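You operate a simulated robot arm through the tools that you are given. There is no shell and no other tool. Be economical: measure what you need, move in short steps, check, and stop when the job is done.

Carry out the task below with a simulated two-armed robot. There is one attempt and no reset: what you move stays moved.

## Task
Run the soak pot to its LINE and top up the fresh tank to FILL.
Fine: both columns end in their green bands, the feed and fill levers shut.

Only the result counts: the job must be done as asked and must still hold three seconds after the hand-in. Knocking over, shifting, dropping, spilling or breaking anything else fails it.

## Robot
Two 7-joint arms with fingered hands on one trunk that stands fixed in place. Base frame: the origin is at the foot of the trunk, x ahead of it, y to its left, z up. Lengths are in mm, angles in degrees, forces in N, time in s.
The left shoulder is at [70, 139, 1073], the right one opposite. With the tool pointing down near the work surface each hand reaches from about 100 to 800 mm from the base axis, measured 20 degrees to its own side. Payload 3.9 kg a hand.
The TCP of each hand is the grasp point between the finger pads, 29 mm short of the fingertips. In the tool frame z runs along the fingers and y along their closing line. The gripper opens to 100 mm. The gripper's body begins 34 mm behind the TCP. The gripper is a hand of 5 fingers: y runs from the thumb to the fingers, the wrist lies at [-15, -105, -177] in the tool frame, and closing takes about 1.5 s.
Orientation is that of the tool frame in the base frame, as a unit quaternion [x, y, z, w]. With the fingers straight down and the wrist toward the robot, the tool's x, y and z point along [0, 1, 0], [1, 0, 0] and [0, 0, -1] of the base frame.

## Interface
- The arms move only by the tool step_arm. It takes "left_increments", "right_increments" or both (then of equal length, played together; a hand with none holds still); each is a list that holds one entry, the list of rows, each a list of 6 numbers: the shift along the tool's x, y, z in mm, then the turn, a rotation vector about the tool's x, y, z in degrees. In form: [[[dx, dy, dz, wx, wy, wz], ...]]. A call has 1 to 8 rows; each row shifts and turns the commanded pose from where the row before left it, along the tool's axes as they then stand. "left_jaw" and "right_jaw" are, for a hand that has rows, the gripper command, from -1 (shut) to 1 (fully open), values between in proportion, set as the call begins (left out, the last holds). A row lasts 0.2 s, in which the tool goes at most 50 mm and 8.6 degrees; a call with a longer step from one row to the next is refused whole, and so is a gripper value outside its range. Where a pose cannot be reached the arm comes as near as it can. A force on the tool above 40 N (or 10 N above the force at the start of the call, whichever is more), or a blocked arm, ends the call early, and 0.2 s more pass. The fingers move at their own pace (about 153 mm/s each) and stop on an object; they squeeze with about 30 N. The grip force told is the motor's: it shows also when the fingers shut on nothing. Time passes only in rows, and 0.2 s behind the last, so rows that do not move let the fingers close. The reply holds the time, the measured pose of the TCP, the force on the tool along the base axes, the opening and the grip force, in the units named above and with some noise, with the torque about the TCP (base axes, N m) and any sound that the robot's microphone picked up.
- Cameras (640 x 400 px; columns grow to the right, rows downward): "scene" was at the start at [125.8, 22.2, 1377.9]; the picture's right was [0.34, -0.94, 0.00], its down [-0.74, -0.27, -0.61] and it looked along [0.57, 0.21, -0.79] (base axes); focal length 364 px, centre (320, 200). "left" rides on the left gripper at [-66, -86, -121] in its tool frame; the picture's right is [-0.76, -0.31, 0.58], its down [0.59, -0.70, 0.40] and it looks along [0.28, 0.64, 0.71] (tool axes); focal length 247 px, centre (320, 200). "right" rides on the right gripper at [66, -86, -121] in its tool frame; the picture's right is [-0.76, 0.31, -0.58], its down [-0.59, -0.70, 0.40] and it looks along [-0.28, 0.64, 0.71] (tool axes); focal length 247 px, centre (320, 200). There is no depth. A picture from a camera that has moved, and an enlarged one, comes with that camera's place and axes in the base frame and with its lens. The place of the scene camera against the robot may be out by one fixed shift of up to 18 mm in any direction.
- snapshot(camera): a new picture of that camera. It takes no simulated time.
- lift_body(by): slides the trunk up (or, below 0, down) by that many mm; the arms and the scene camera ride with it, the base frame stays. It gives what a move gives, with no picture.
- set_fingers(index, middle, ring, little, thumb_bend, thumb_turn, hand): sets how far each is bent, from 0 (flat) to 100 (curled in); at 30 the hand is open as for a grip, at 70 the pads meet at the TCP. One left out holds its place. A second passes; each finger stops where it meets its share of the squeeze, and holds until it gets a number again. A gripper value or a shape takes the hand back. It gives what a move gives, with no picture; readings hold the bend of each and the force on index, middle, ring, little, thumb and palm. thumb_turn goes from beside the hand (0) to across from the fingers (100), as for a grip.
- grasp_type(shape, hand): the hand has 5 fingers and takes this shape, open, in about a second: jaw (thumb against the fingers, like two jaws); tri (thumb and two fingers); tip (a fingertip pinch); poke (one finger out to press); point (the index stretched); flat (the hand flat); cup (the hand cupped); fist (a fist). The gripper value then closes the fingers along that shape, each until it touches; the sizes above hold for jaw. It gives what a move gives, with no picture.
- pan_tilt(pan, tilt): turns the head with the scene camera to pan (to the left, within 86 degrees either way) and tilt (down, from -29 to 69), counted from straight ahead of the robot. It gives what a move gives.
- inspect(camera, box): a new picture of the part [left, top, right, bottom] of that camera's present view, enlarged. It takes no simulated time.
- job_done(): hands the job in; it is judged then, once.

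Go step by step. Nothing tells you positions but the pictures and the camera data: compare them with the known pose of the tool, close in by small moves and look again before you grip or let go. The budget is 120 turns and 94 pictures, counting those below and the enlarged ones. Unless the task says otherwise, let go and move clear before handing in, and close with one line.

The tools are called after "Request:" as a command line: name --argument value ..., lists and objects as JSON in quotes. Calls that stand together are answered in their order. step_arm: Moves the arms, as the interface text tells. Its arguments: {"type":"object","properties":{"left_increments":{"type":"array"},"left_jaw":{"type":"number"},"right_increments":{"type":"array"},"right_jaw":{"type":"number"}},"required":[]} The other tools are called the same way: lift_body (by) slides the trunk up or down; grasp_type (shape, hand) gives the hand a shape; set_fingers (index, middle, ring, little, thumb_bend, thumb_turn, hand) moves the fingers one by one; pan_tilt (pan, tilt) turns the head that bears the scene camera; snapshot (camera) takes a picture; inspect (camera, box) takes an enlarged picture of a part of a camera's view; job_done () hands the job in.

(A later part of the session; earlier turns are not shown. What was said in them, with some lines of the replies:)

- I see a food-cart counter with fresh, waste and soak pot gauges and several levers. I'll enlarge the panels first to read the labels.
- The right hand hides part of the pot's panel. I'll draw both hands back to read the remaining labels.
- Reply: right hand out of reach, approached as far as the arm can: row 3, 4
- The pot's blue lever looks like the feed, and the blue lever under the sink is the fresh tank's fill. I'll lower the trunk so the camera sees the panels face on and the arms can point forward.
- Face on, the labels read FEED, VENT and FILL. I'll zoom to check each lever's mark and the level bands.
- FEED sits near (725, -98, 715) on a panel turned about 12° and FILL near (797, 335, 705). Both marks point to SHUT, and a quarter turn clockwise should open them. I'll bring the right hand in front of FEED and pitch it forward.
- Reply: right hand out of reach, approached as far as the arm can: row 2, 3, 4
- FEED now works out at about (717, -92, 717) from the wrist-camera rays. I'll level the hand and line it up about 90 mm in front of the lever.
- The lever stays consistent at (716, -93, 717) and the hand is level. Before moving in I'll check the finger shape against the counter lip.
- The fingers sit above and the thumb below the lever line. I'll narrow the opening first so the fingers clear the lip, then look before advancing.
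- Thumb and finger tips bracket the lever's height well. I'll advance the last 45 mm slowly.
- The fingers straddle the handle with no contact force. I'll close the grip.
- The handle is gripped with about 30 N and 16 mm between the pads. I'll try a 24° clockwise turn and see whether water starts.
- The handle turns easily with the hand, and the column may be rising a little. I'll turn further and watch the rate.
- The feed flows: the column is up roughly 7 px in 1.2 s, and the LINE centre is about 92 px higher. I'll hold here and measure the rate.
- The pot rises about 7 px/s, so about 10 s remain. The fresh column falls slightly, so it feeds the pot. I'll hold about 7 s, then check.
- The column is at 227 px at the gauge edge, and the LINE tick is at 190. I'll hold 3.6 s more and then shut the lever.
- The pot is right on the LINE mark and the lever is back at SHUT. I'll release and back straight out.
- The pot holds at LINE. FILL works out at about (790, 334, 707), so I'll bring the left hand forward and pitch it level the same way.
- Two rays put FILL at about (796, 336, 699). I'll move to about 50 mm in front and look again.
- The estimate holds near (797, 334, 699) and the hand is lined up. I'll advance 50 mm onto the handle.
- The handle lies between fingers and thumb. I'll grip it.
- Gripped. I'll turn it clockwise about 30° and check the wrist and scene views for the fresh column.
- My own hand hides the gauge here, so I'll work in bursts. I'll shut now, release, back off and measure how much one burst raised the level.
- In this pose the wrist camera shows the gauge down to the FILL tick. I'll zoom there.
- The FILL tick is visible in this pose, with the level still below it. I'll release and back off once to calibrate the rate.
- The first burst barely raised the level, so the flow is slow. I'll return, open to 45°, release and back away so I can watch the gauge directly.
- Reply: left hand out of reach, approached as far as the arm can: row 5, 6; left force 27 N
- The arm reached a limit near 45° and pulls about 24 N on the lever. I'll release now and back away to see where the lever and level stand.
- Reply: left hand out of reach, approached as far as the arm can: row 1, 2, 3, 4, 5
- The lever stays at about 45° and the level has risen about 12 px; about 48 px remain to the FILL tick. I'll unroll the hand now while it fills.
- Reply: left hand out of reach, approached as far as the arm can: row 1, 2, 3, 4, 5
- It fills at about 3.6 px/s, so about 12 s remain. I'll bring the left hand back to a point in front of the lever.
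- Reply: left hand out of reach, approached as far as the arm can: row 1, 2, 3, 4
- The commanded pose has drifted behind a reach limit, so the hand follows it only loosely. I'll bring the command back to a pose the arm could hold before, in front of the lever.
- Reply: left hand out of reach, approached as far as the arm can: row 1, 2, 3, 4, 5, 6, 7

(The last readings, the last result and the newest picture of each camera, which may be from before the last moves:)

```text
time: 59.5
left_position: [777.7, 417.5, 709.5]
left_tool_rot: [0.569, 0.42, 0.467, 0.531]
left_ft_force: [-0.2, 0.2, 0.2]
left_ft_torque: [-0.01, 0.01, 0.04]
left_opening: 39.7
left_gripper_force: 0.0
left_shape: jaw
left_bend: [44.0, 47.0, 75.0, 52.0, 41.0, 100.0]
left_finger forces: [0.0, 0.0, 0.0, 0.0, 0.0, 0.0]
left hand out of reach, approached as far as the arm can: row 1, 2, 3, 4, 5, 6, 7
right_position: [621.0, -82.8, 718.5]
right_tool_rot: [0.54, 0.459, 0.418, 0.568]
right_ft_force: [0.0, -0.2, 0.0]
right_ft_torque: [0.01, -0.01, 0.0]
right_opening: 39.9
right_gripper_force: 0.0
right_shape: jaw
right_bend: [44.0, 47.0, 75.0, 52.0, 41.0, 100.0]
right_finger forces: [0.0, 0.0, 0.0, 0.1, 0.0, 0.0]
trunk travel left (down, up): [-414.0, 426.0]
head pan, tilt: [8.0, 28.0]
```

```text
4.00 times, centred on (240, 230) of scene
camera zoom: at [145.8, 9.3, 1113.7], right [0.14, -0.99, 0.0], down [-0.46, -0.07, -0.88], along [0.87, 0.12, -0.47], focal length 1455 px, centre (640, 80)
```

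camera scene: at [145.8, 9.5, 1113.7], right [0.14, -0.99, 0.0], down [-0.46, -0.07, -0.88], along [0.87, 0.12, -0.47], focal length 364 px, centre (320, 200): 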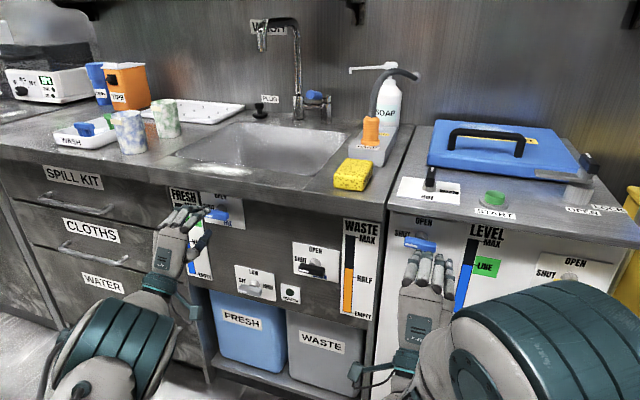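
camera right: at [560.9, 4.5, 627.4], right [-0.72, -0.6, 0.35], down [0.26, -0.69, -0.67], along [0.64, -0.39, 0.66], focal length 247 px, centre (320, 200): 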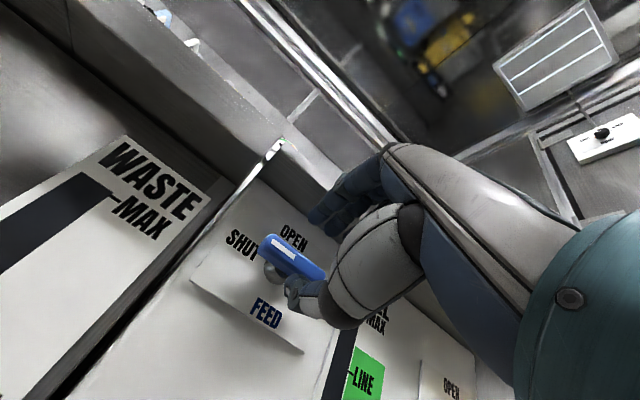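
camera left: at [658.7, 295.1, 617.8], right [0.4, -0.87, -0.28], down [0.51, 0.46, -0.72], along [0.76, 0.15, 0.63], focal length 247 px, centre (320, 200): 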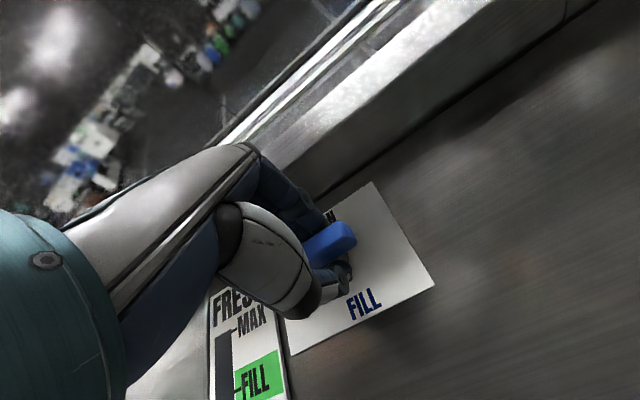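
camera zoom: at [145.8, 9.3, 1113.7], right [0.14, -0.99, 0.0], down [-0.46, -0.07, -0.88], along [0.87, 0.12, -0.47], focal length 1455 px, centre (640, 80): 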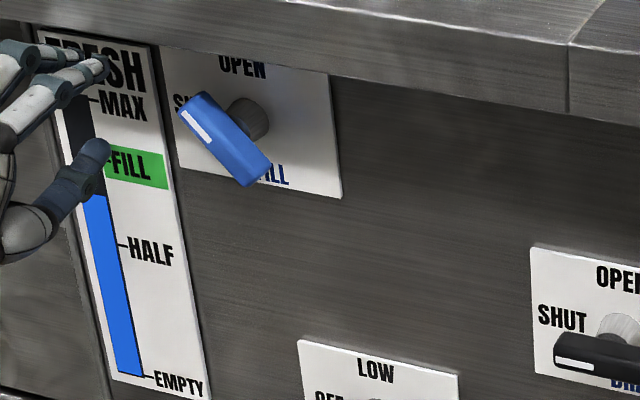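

The arm seems caught at a wrist limit in this orientation, while the level has about 36 px to go. I'll pitch the hand down and ease it back to free it.

Request:
step_arm --left_increments '[[[0, 0, -30, 8, 0, 0], [0, 0, 0, 8, 0, 0], [0, 0, 0, 8, 0, 0], [0, 0, 0, 8, 0, 0]]]'

Request:
inspect --camera "scene" --box '[100, 160, 340, 310]'

```text
time: 60.5
left_position: [807.6, 458.5, 696.6]
left_tool_rot: [0.694, 0.531, 0.333, 0.353]
left_ft_force: [-4.1, 0.8, 2.1]
left_ft_torque: [-0.02, -0.12, -0.04]
left_opening: 39.5
left_gripper_force: 0.0
left_shape: jaw
left_bend: [45.0, 48.0, 75.0, 52.0, 41.0, 100.0]
left_finger forces: [3.3, 1.5, 0.1, 0.0, 0.1, 0.0]
left hand out of reach, approached as far as the arm can: row 1, 2, 3, 4
right_position: [620.9, -82.1, 719.1]
right_tool_rot: [0.54, 0.459, 0.418, 0.568]
right_ft_force: [-0.9, -0.4, 0.2]
right_ft_torque: [-0.04, -0.03, -0.01]
right_opening: 39.7
right_gripper_force: 0.0
right_shape: jaw
right_bend: [44.0, 47.0, 75.0, 52.0, 41.0, 100.0]
right_finger forces: [0.0, 0.0, 0.0, 0.1, 0.1, 0.1]
trunk travel left (down, up): [-414.0, 426.0]
head pan, tilt: [8.0, 28.0]
```

```text
2.67 times, centred on (220, 235) of scene
camera zoom: at [144.9, 9.3, 1113.9], right [0.14, -0.99, 0.0], down [-0.46, -0.07, -0.88], along [0.87, 0.12, -0.47], focal length 970 px, centre (587, 107)
```

zoom: 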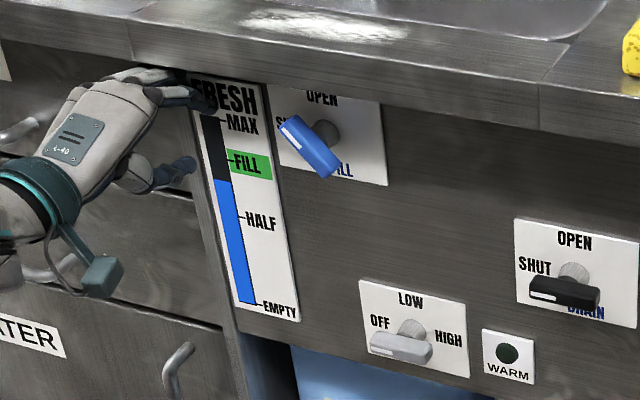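

The geometry shows the left arm stuck fully straight, with the wrist about 640 mm from the shoulder. I'll work with that: level and lower the hand with closed fingers, then pass under the lever and push its right end up to shut it.

Request:
step_arm --left_increments '[[[0, -20, 0, -8, 0, 0], [0, -20, 0, -8, 0, 0], [-15, -20, 0, -8, 0, 0], [-25, -20, 0, -8, 0, 0]]]' --left_jaw -1

Request:
inspect --camera "scene" --box '[100, 160, 340, 310]'

```text
time: 61.5
left_position: [736.6, 441.6, 640.6]
left_tool_rot: [0.569, 0.418, 0.468, 0.532]
left_ft_force: [0.5, 0.5, 0.9]
left_ft_torque: [-0.04, 0.0, 0.03]
left_opening: 7.1
left_gripper_force: 29.6
left_shape: jaw
left_bend: [76.0, 55.0, 74.0, 55.0, 70.0, 100.0]
left_finger forces: [0.0, 0.0, 0.0, 0.1, 0.1, 0.1]
left hand out of reach, approached as far as the arm can: row 2, 3, 4
right_position: [621.0, -81.5, 718.2]
right_tool_rot: [0.539, 0.46, 0.418, 0.568]
right_ft_force: [-0.2, 0.3, -0.5]
right_ft_torque: [-0.01, 0.0, 0.01]
right_opening: 39.9
right_gripper_force: 0.0
right_shape: jaw
right_bend: [44.0, 47.0, 75.0, 52.0, 41.0, 100.0]
right_finger forces: [0.0, 0.0, 0.0, 0.1, 0.0, 0.1]
trunk travel left (down, up): [-414.0, 426.0]
head pan, tilt: [8.0, 28.0]
```

```text
2.67 times, centred on (220, 235) of scene
camera zoom: at [145.7, 10.6, 1113.8], right [0.14, -0.99, 0.0], down [-0.46, -0.07, -0.88], along [0.87, 0.12, -0.47], focal length 970 px, centre (587, 107)
```

zoom: 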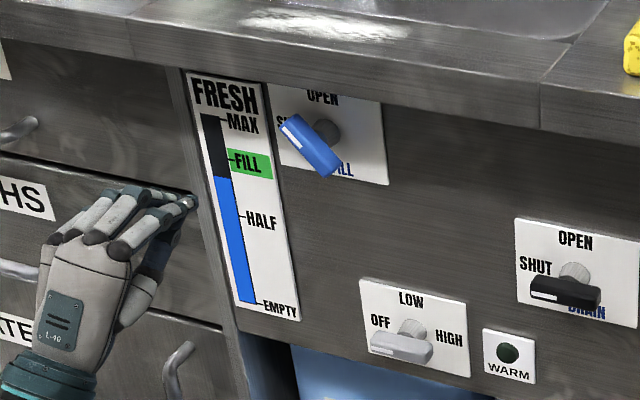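

The level is just entering the band, and the hand is clear at about z = 640. I'll sweep right beneath the lever, yawing a bit so the straight arm fits.

Request:
step_arm --left_increments '[[[-29, -8, 10, 0, -3.3, 0], [-29, 0, 15, 0, -3.3, 0], [-29, 0, 15, 0, -3.3, 0], [-27, 0, 15, 0, -3, 0]]]'

Request:
inspect --camera "scene" --box '[100, 160, 340, 310]'

```text
time: 62.5
left_position: [756.1, 317.2, 622.1]
left_tool_rot: [0.619, 0.355, 0.399, 0.576]
left_ft_force: [0.5, 0.1, 1.1]
left_ft_torque: [0.01, 0.01, 0.0]
left_opening: 6.8
left_gripper_force: 29.8
left_shape: jaw
left_bend: [76.0, 55.0, 74.0, 55.0, 70.0, 100.0]
left_finger forces: [0.1, 0.0, 0.1, 0.0, 0.1, 0.0]
right_position: [620.5, -82.0, 716.6]
right_tool_rot: [0.54, 0.46, 0.417, 0.568]
right_ft_force: [0.5, 0.1, 0.1]
right_ft_torque: [0.01, 0.02, -0.01]
right_opening: 39.8
right_gripper_force: 0.1
right_shape: jaw
right_bend: [44.0, 47.0, 75.0, 52.0, 41.0, 100.0]
right_finger forces: [0.1, 0.1, 0.1, 0.0, 0.1, 0.0]
trunk travel left (down, up): [-414.0, 426.0]
head pan, tilt: [8.0, 28.0]
```

```text
2.67 times, centred on (220, 235) of scene
camera zoom: at [145.9, 9.4, 1113.7], right [0.14, -0.99, 0.0], down [-0.46, -0.07, -0.88], along [0.87, 0.12, -0.47], focal length 970 px, centre (587, 107)
```

zoom: 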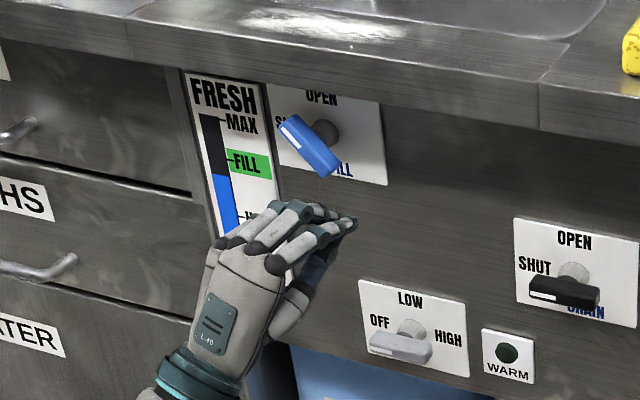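

The arm is free again and I can see the gauge over the hand. I'll set the fingertips just beneath the lever's right end and watch the level.

Request:
step_arm --left_increments '[[[6, 6, 5, 0, 0, 0], [6, 6, 5, 0, 0, 0], [0, 4, 4, 0, 0, 0], [0, 0, 0, 0, 0, 0]]]'

Request:
inspect --camera "scene" --box '[160, 180, 320, 280]'

Request:
snapshot --camera "left"

```text
time: 63.5
left_position: [766.4, 321.3, 642.9]
left_tool_rot: [0.618, 0.357, 0.4, 0.575]
left_ft_force: [0.1, 0.5, 0.1]
left_ft_torque: [-0.02, 0.01, -0.02]
left_opening: 6.7
left_gripper_force: 29.6
left_shape: jaw
left_bend: [76.0, 55.0, 74.0, 55.0, 70.0, 100.0]
left_finger forces: [0.0, 0.0, 0.0, 0.0, 0.0, 0.0]
left hand out of reach, approached as far as the arm can: row 2
right_position: [620.3, -81.0, 718.7]
right_tool_rot: [0.54, 0.459, 0.418, 0.568]
right_ft_force: [0.0, 0.0, -0.3]
right_ft_torque: [0.02, 0.02, -0.01]
right_opening: 39.7
right_gripper_force: 0.0
right_shape: jaw
right_bend: [44.0, 47.0, 75.0, 52.0, 41.0, 100.0]
right_finger forces: [0.0, 0.0, 0.1, 0.0, 0.0, 0.1]
trunk travel left (down, up): [-414.0, 426.0]
head pan, tilt: [8.0, 28.0]
```

```text
4.00 times, centred on (240, 230) of scene
camera zoom: at [145.8, 9.5, 1113.7], right [0.14, -0.99, 0.0], down [-0.46, -0.07, -0.88], along [0.87, 0.12, -0.47], focal length 1455 px, centre (640, 80)
```

zoom: 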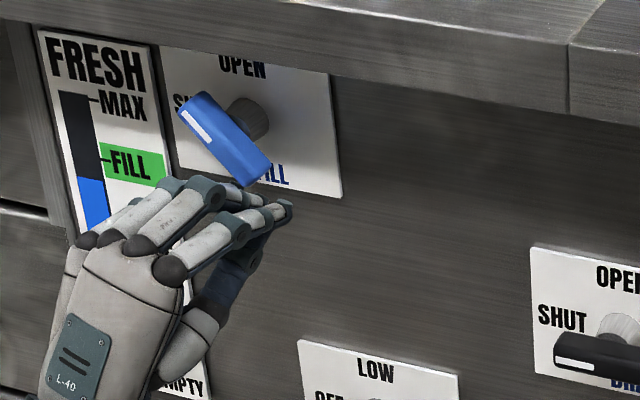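

```text
36 pictures are left
camera left: at [630.6, 321.2, 554.9], right [0.21, -0.9, -0.38], down [0.62, 0.42, -0.66], along [0.75, -0.1, 0.65], focal length 247 px, centre (320, 200)
```

left: 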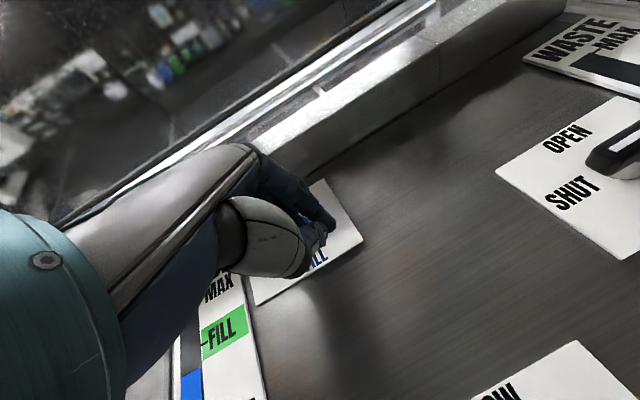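

The level is at 179 px and the tick at 160 px, rising about 3.4 px/s. I'll wait 1.8 s and look again.

Request:
step_arm --left_increments '[[[0, 0, 0, 0, 0, 0], [0, 0, 0, 0, 0, 0], [0, 0, 0, 0, 0, 0], [0, 0, 0, 0, 0, 0], [0, 0, 0, 0, 0, 0], [0, 0, 0, 0, 0, 0], [0, 0, 0, 0, 0, 0], [0, 0, 0, 0, 0, 0]]]'

Request:
inspect --camera "scene" --box '[160, 180, 320, 280]'

```text
time: 65.3
left_position: [765.7, 321.3, 641.6]
left_tool_rot: [0.618, 0.357, 0.4, 0.575]
left_ft_force: [-0.1, 0.2, 1.5]
left_ft_torque: [0.0, -0.01, -0.05]
left_opening: 7.0
left_gripper_force: 30.6
left_shape: jaw
left_bend: [76.0, 55.0, 74.0, 55.0, 70.0, 100.0]
left_finger forces: [0.0, 0.0, 0.0, 0.0, 0.0, 0.0]
right_position: [621.0, -81.5, 719.0]
right_tool_rot: [0.54, 0.459, 0.418, 0.568]
right_ft_force: [0.0, -1.1, -0.2]
right_ft_torque: [0.0, 0.02, 0.02]
right_opening: 40.0
right_gripper_force: 0.0
right_shape: jaw
right_bend: [44.0, 47.0, 75.0, 52.0, 41.0, 100.0]
right_finger forces: [0.0, 0.0, 0.1, 0.1, 0.0, 0.0]
trunk travel left (down, up): [-414.0, 426.0]
head pan, tilt: [8.0, 28.0]
```

```text
4.00 times, centred on (240, 230) of scene
camera zoom: at [145.8, 9.5, 1113.7], right [0.14, -0.99, 0.0], down [-0.46, -0.07, -0.88], along [0.87, 0.12, -0.47], focal length 1455 px, centre (640, 80)
```

zoom: 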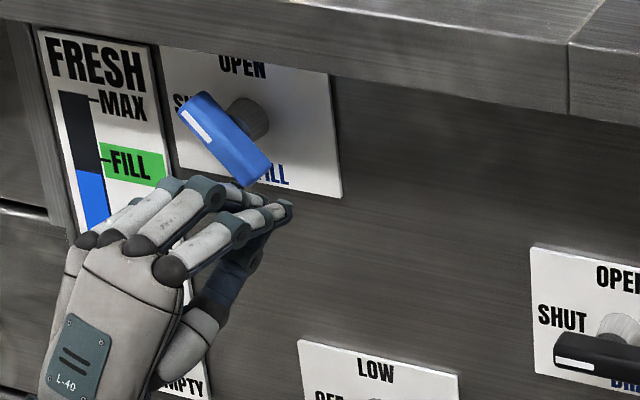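

The level is at 172 px. I'll start raising the hand to push the lever's right end up.

Request:
step_arm --left_increments '[[[0, 7, 0, 0, 0, 0], [0, 7, 0, 0, 0, 0], [0, 7, 0, 0, 0, 0], [0, 6, 0, 0, 0, 0]]]'

Request:
inspect --camera "scene" --box '[160, 180, 320, 280]'

```text
time: 66.3
left_position: [768.0, 318.1, 663.0]
left_tool_rot: [0.621, 0.358, 0.397, 0.573]
left_ft_force: [-12.9, -5.7, -21.5]
left_ft_torque: [-0.2, 0.33, -0.01]
left_opening: 5.1
left_gripper_force: 29.9
left_shape: jaw
left_bend: [76.0, 81.0, 76.0, 55.0, 70.0, 100.0]
left_finger forces: [0.0, 26.1, 10.3, 0.1, 0.0, 0.0]
right_position: [621.4, -81.4, 716.7]
right_tool_rot: [0.54, 0.46, 0.417, 0.568]
right_ft_force: [-1.0, -0.7, 0.8]
right_ft_torque: [0.0, 0.0, 0.0]
right_opening: 39.6
right_gripper_force: 0.0
right_shape: jaw
right_bend: [44.0, 47.0, 75.0, 52.0, 41.0, 100.0]
right_finger forces: [0.0, 0.0, 0.1, 0.0, 0.0, 0.0]
trunk travel left (down, up): [-414.0, 426.0]
head pan, tilt: [8.0, 28.0]
```

```text
4.00 times, centred on (240, 230) of scene
camera zoom: at [147.7, 10.3, 1113.2], right [0.14, -0.99, 0.0], down [-0.47, -0.07, -0.88], along [0.87, 0.12, -0.47], focal length 1455 px, centre (640, 80)
```

zoom: 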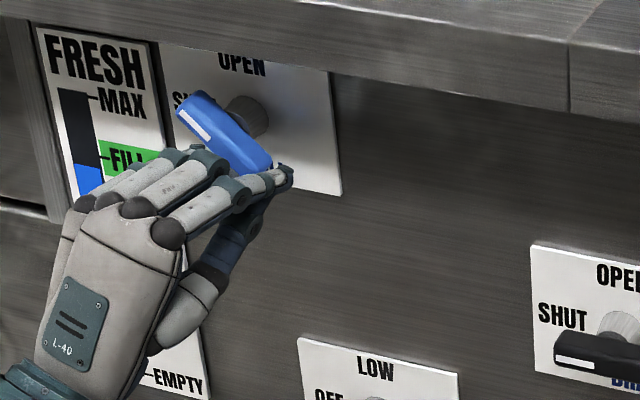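

The middle finger pushes the handle with about 20 N. I'll keep raising and shift slightly right for more leverage.

Request:
step_arm --left_increments '[[[-3, 6, 0, 0, 0, 0], [-3, 6, 0, 0, 0, 0], [-3, 6, 0, 0, 0, 0]]]'

Request:
inspect --camera "scene" --box '[160, 180, 320, 280]'

```text
time: 67.0
left_position: [762.5, 311.5, 672.6]
left_tool_rot: [0.623, 0.361, 0.393, 0.572]
left_ft_force: [-13.0, -1.1, -14.9]
left_ft_torque: [-0.36, 0.2, 0.26]
left_opening: 5.8
left_gripper_force: 30.6
left_shape: jaw
left_bend: [76.0, 80.0, 76.0, 75.0, 70.0, 100.0]
left_finger forces: [0.0, 0.0, 9.7, 9.2, 0.0, 0.0]
right_position: [621.4, -83.7, 717.5]
right_tool_rot: [0.543, 0.458, 0.417, 0.568]
right_ft_force: [0.2, -0.3, 0.5]
right_ft_torque: [0.0, -0.02, -0.03]
right_opening: 39.9
right_gripper_force: 0.1
right_shape: jaw
right_bend: [44.0, 47.0, 75.0, 52.0, 41.0, 100.0]
right_finger forces: [0.0, 0.1, 0.0, 0.0, 0.0, 0.1]
trunk travel left (down, up): [-414.0, 426.0]
head pan, tilt: [8.0, 28.0]
stopped in row 3 (left hand): the force on the tool passed its limit at 42 N (the readings are from after the stop); the commanded pose is now the measured one
```

```text
4.00 times, centred on (240, 230) of scene
camera zoom: at [147.0, 10.7, 1113.9], right [0.14, -0.99, 0.0], down [-0.47, -0.07, -0.88], along [0.87, 0.12, -0.47], focal length 1455 px, centre (640, 80)
```

zoom: 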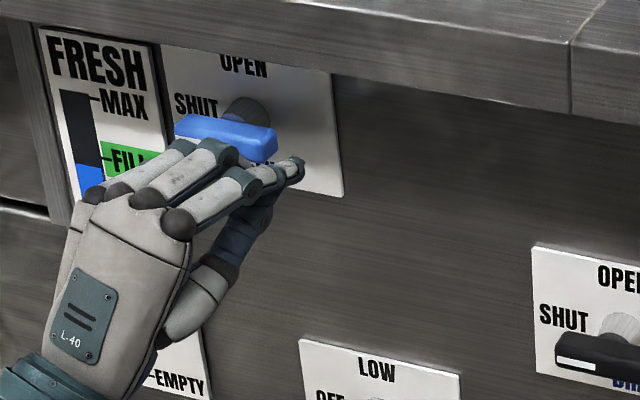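

The lever swung level to SHUT and the column stands inside the band near the tick. I'll lower the hand gently away and look.

Request:
step_arm --left_increments '[[[0, -8, 0, 0, 0, 0], [0, -10, 0, 0, 0, 0], [0, -15, -10, 0, 0, 0], [0, -20, -20, 0, 0, 0], [0, -20, -20, 0, 0, 0], [0, 0, -20, 0, 0, 0]]]'

Request:
inspect --camera "scene" --box '[160, 180, 320, 280]'

```text
time: 68.4
left_position: [700.3, 346.2, 606.6]
left_tool_rot: [0.621, 0.358, 0.396, 0.574]
left_ft_force: [-0.6, 0.0, -0.6]
left_ft_torque: [0.0, 0.02, -0.01]
left_opening: 5.9
left_gripper_force: 29.7
left_shape: jaw
left_bend: [76.0, 80.0, 74.0, 56.0, 70.0, 100.0]
left_finger forces: [0.0, 0.0, 0.1, 0.1, 0.0, 0.0]
right_position: [621.2, -82.5, 719.4]
right_tool_rot: [0.542, 0.458, 0.417, 0.568]
right_ft_force: [-0.9, -0.3, 1.1]
right_ft_torque: [0.01, -0.02, -0.01]
right_opening: 39.9
right_gripper_force: 0.1
right_shape: jaw
right_bend: [44.0, 47.0, 75.0, 52.0, 41.0, 100.0]
right_finger forces: [0.1, 0.0, 0.1, 0.1, 0.1, 0.1]
trunk travel left (down, up): [-414.0, 426.0]
head pan, tilt: [8.0, 28.0]
```

```text
4.00 times, centred on (240, 230) of scene
camera zoom: at [145.7, 9.5, 1113.8], right [0.14, -0.99, 0.0], down [-0.46, -0.07, -0.88], along [0.87, 0.12, -0.47], focal length 1455 px, centre (640, 80)
```

zoom: 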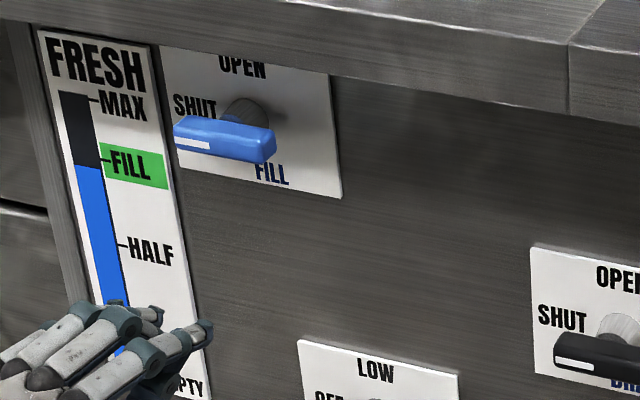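

FILL is shut in its original attitude and the level is in the band just below the tick. I'll back the left hand further off and confirm both columns are steady.

Request:
step_arm --left_increments '[[[0, 0, -25, 0, 0, 0], [0, 0, -25, 0, 0, 0], [0, 0, -25, 0, 0, 0], [0, 0, 0, 0, 0, 0], [0, 0, 0, 0, 0, 0], [0, 0, 0, 0, 0, 0], [0, 0, 0, 0, 0, 0]]]' --left_jaw 0

Request:
snapshot --camera "scene"

Request:
inspect --camera "scene" --box '[160, 180, 320, 280]'

Request:
inspect --camera "scene" --box '[360, 205, 560, 330]'

```text
time: 70.0
left_position: [633.3, 378.5, 609.4]
left_tool_rot: [0.622, 0.357, 0.395, 0.575]
left_ft_force: [0.2, 0.0, -0.4]
left_ft_torque: [0.01, 0.02, 0.0]
left_opening: 49.7
left_gripper_force: 0.1
left_shape: jaw
left_bend: [41.0, 43.0, 74.0, 49.0, 36.0, 100.0]
left_finger forces: [0.0, 0.0, 0.0, 0.1, 0.0, 0.0]
right_position: [621.2, -82.2, 718.6]
right_tool_rot: [0.542, 0.458, 0.418, 0.568]
right_ft_force: [0.9, 0.4, 0.1]
right_ft_torque: [-0.02, 0.01, 0.01]
right_opening: 39.8
right_gripper_force: 0.1
right_shape: jaw
right_bend: [44.0, 47.0, 75.0, 52.0, 41.0, 100.0]
right_finger forces: [0.1, 0.1, 0.0, 0.0, 0.1, 0.1]
trunk travel left (down, up): [-414.0, 426.0]
head pan, tilt: [8.0, 28.0]
```

```text
31 pictures are left
camera scene: at [145.8, 9.5, 1113.7], right [0.14, -0.99, 0.0], down [-0.46, -0.07, -0.88], along [0.87, 0.12, -0.47], focal length 364 px, centre (320, 200)
```

scene: 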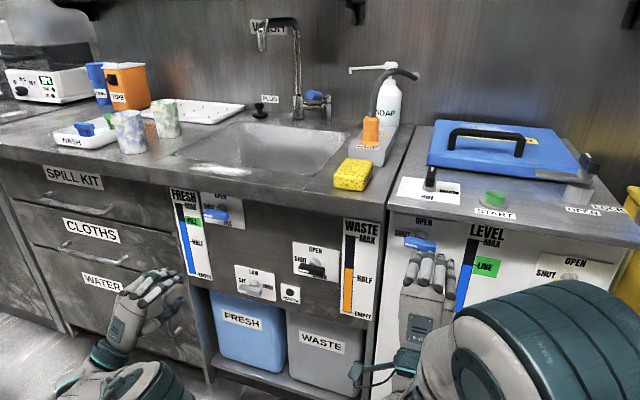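

```text
4.00 times, centred on (240, 230) of scene
camera zoom: at [145.8, 9.5, 1113.7], right [0.14, -0.99, 0.0], down [-0.46, -0.07, -0.88], along [0.87, 0.12, -0.47], focal length 1455 px, centre (640, 80)
```

zoom: 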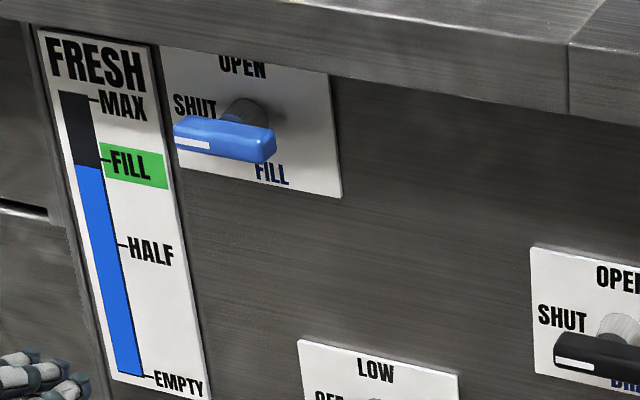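

```text
3.20 times, centred on (460, 268) of scene
camera zoom: at [145.8, 9.5, 1113.7], right [0.14, -0.99, 0.0], down [-0.46, -0.07, -0.88], along [0.87, 0.12, -0.47], focal length 1164 px, centre (-128, -16)
```

zoom: 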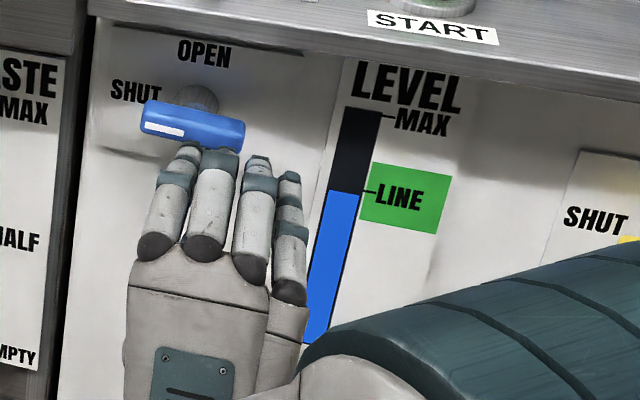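

Both columns are steady in their green bands, FEED and FILL are shut, and both hands are clear. I'm handing in.

Request:
job_done

```text
The job is handed in.
```

The soak pot is at its LINE mark and the fresh tank is in its green band, just below the FILL tick. The feed and fill levers are both shut, and the hands are clear.
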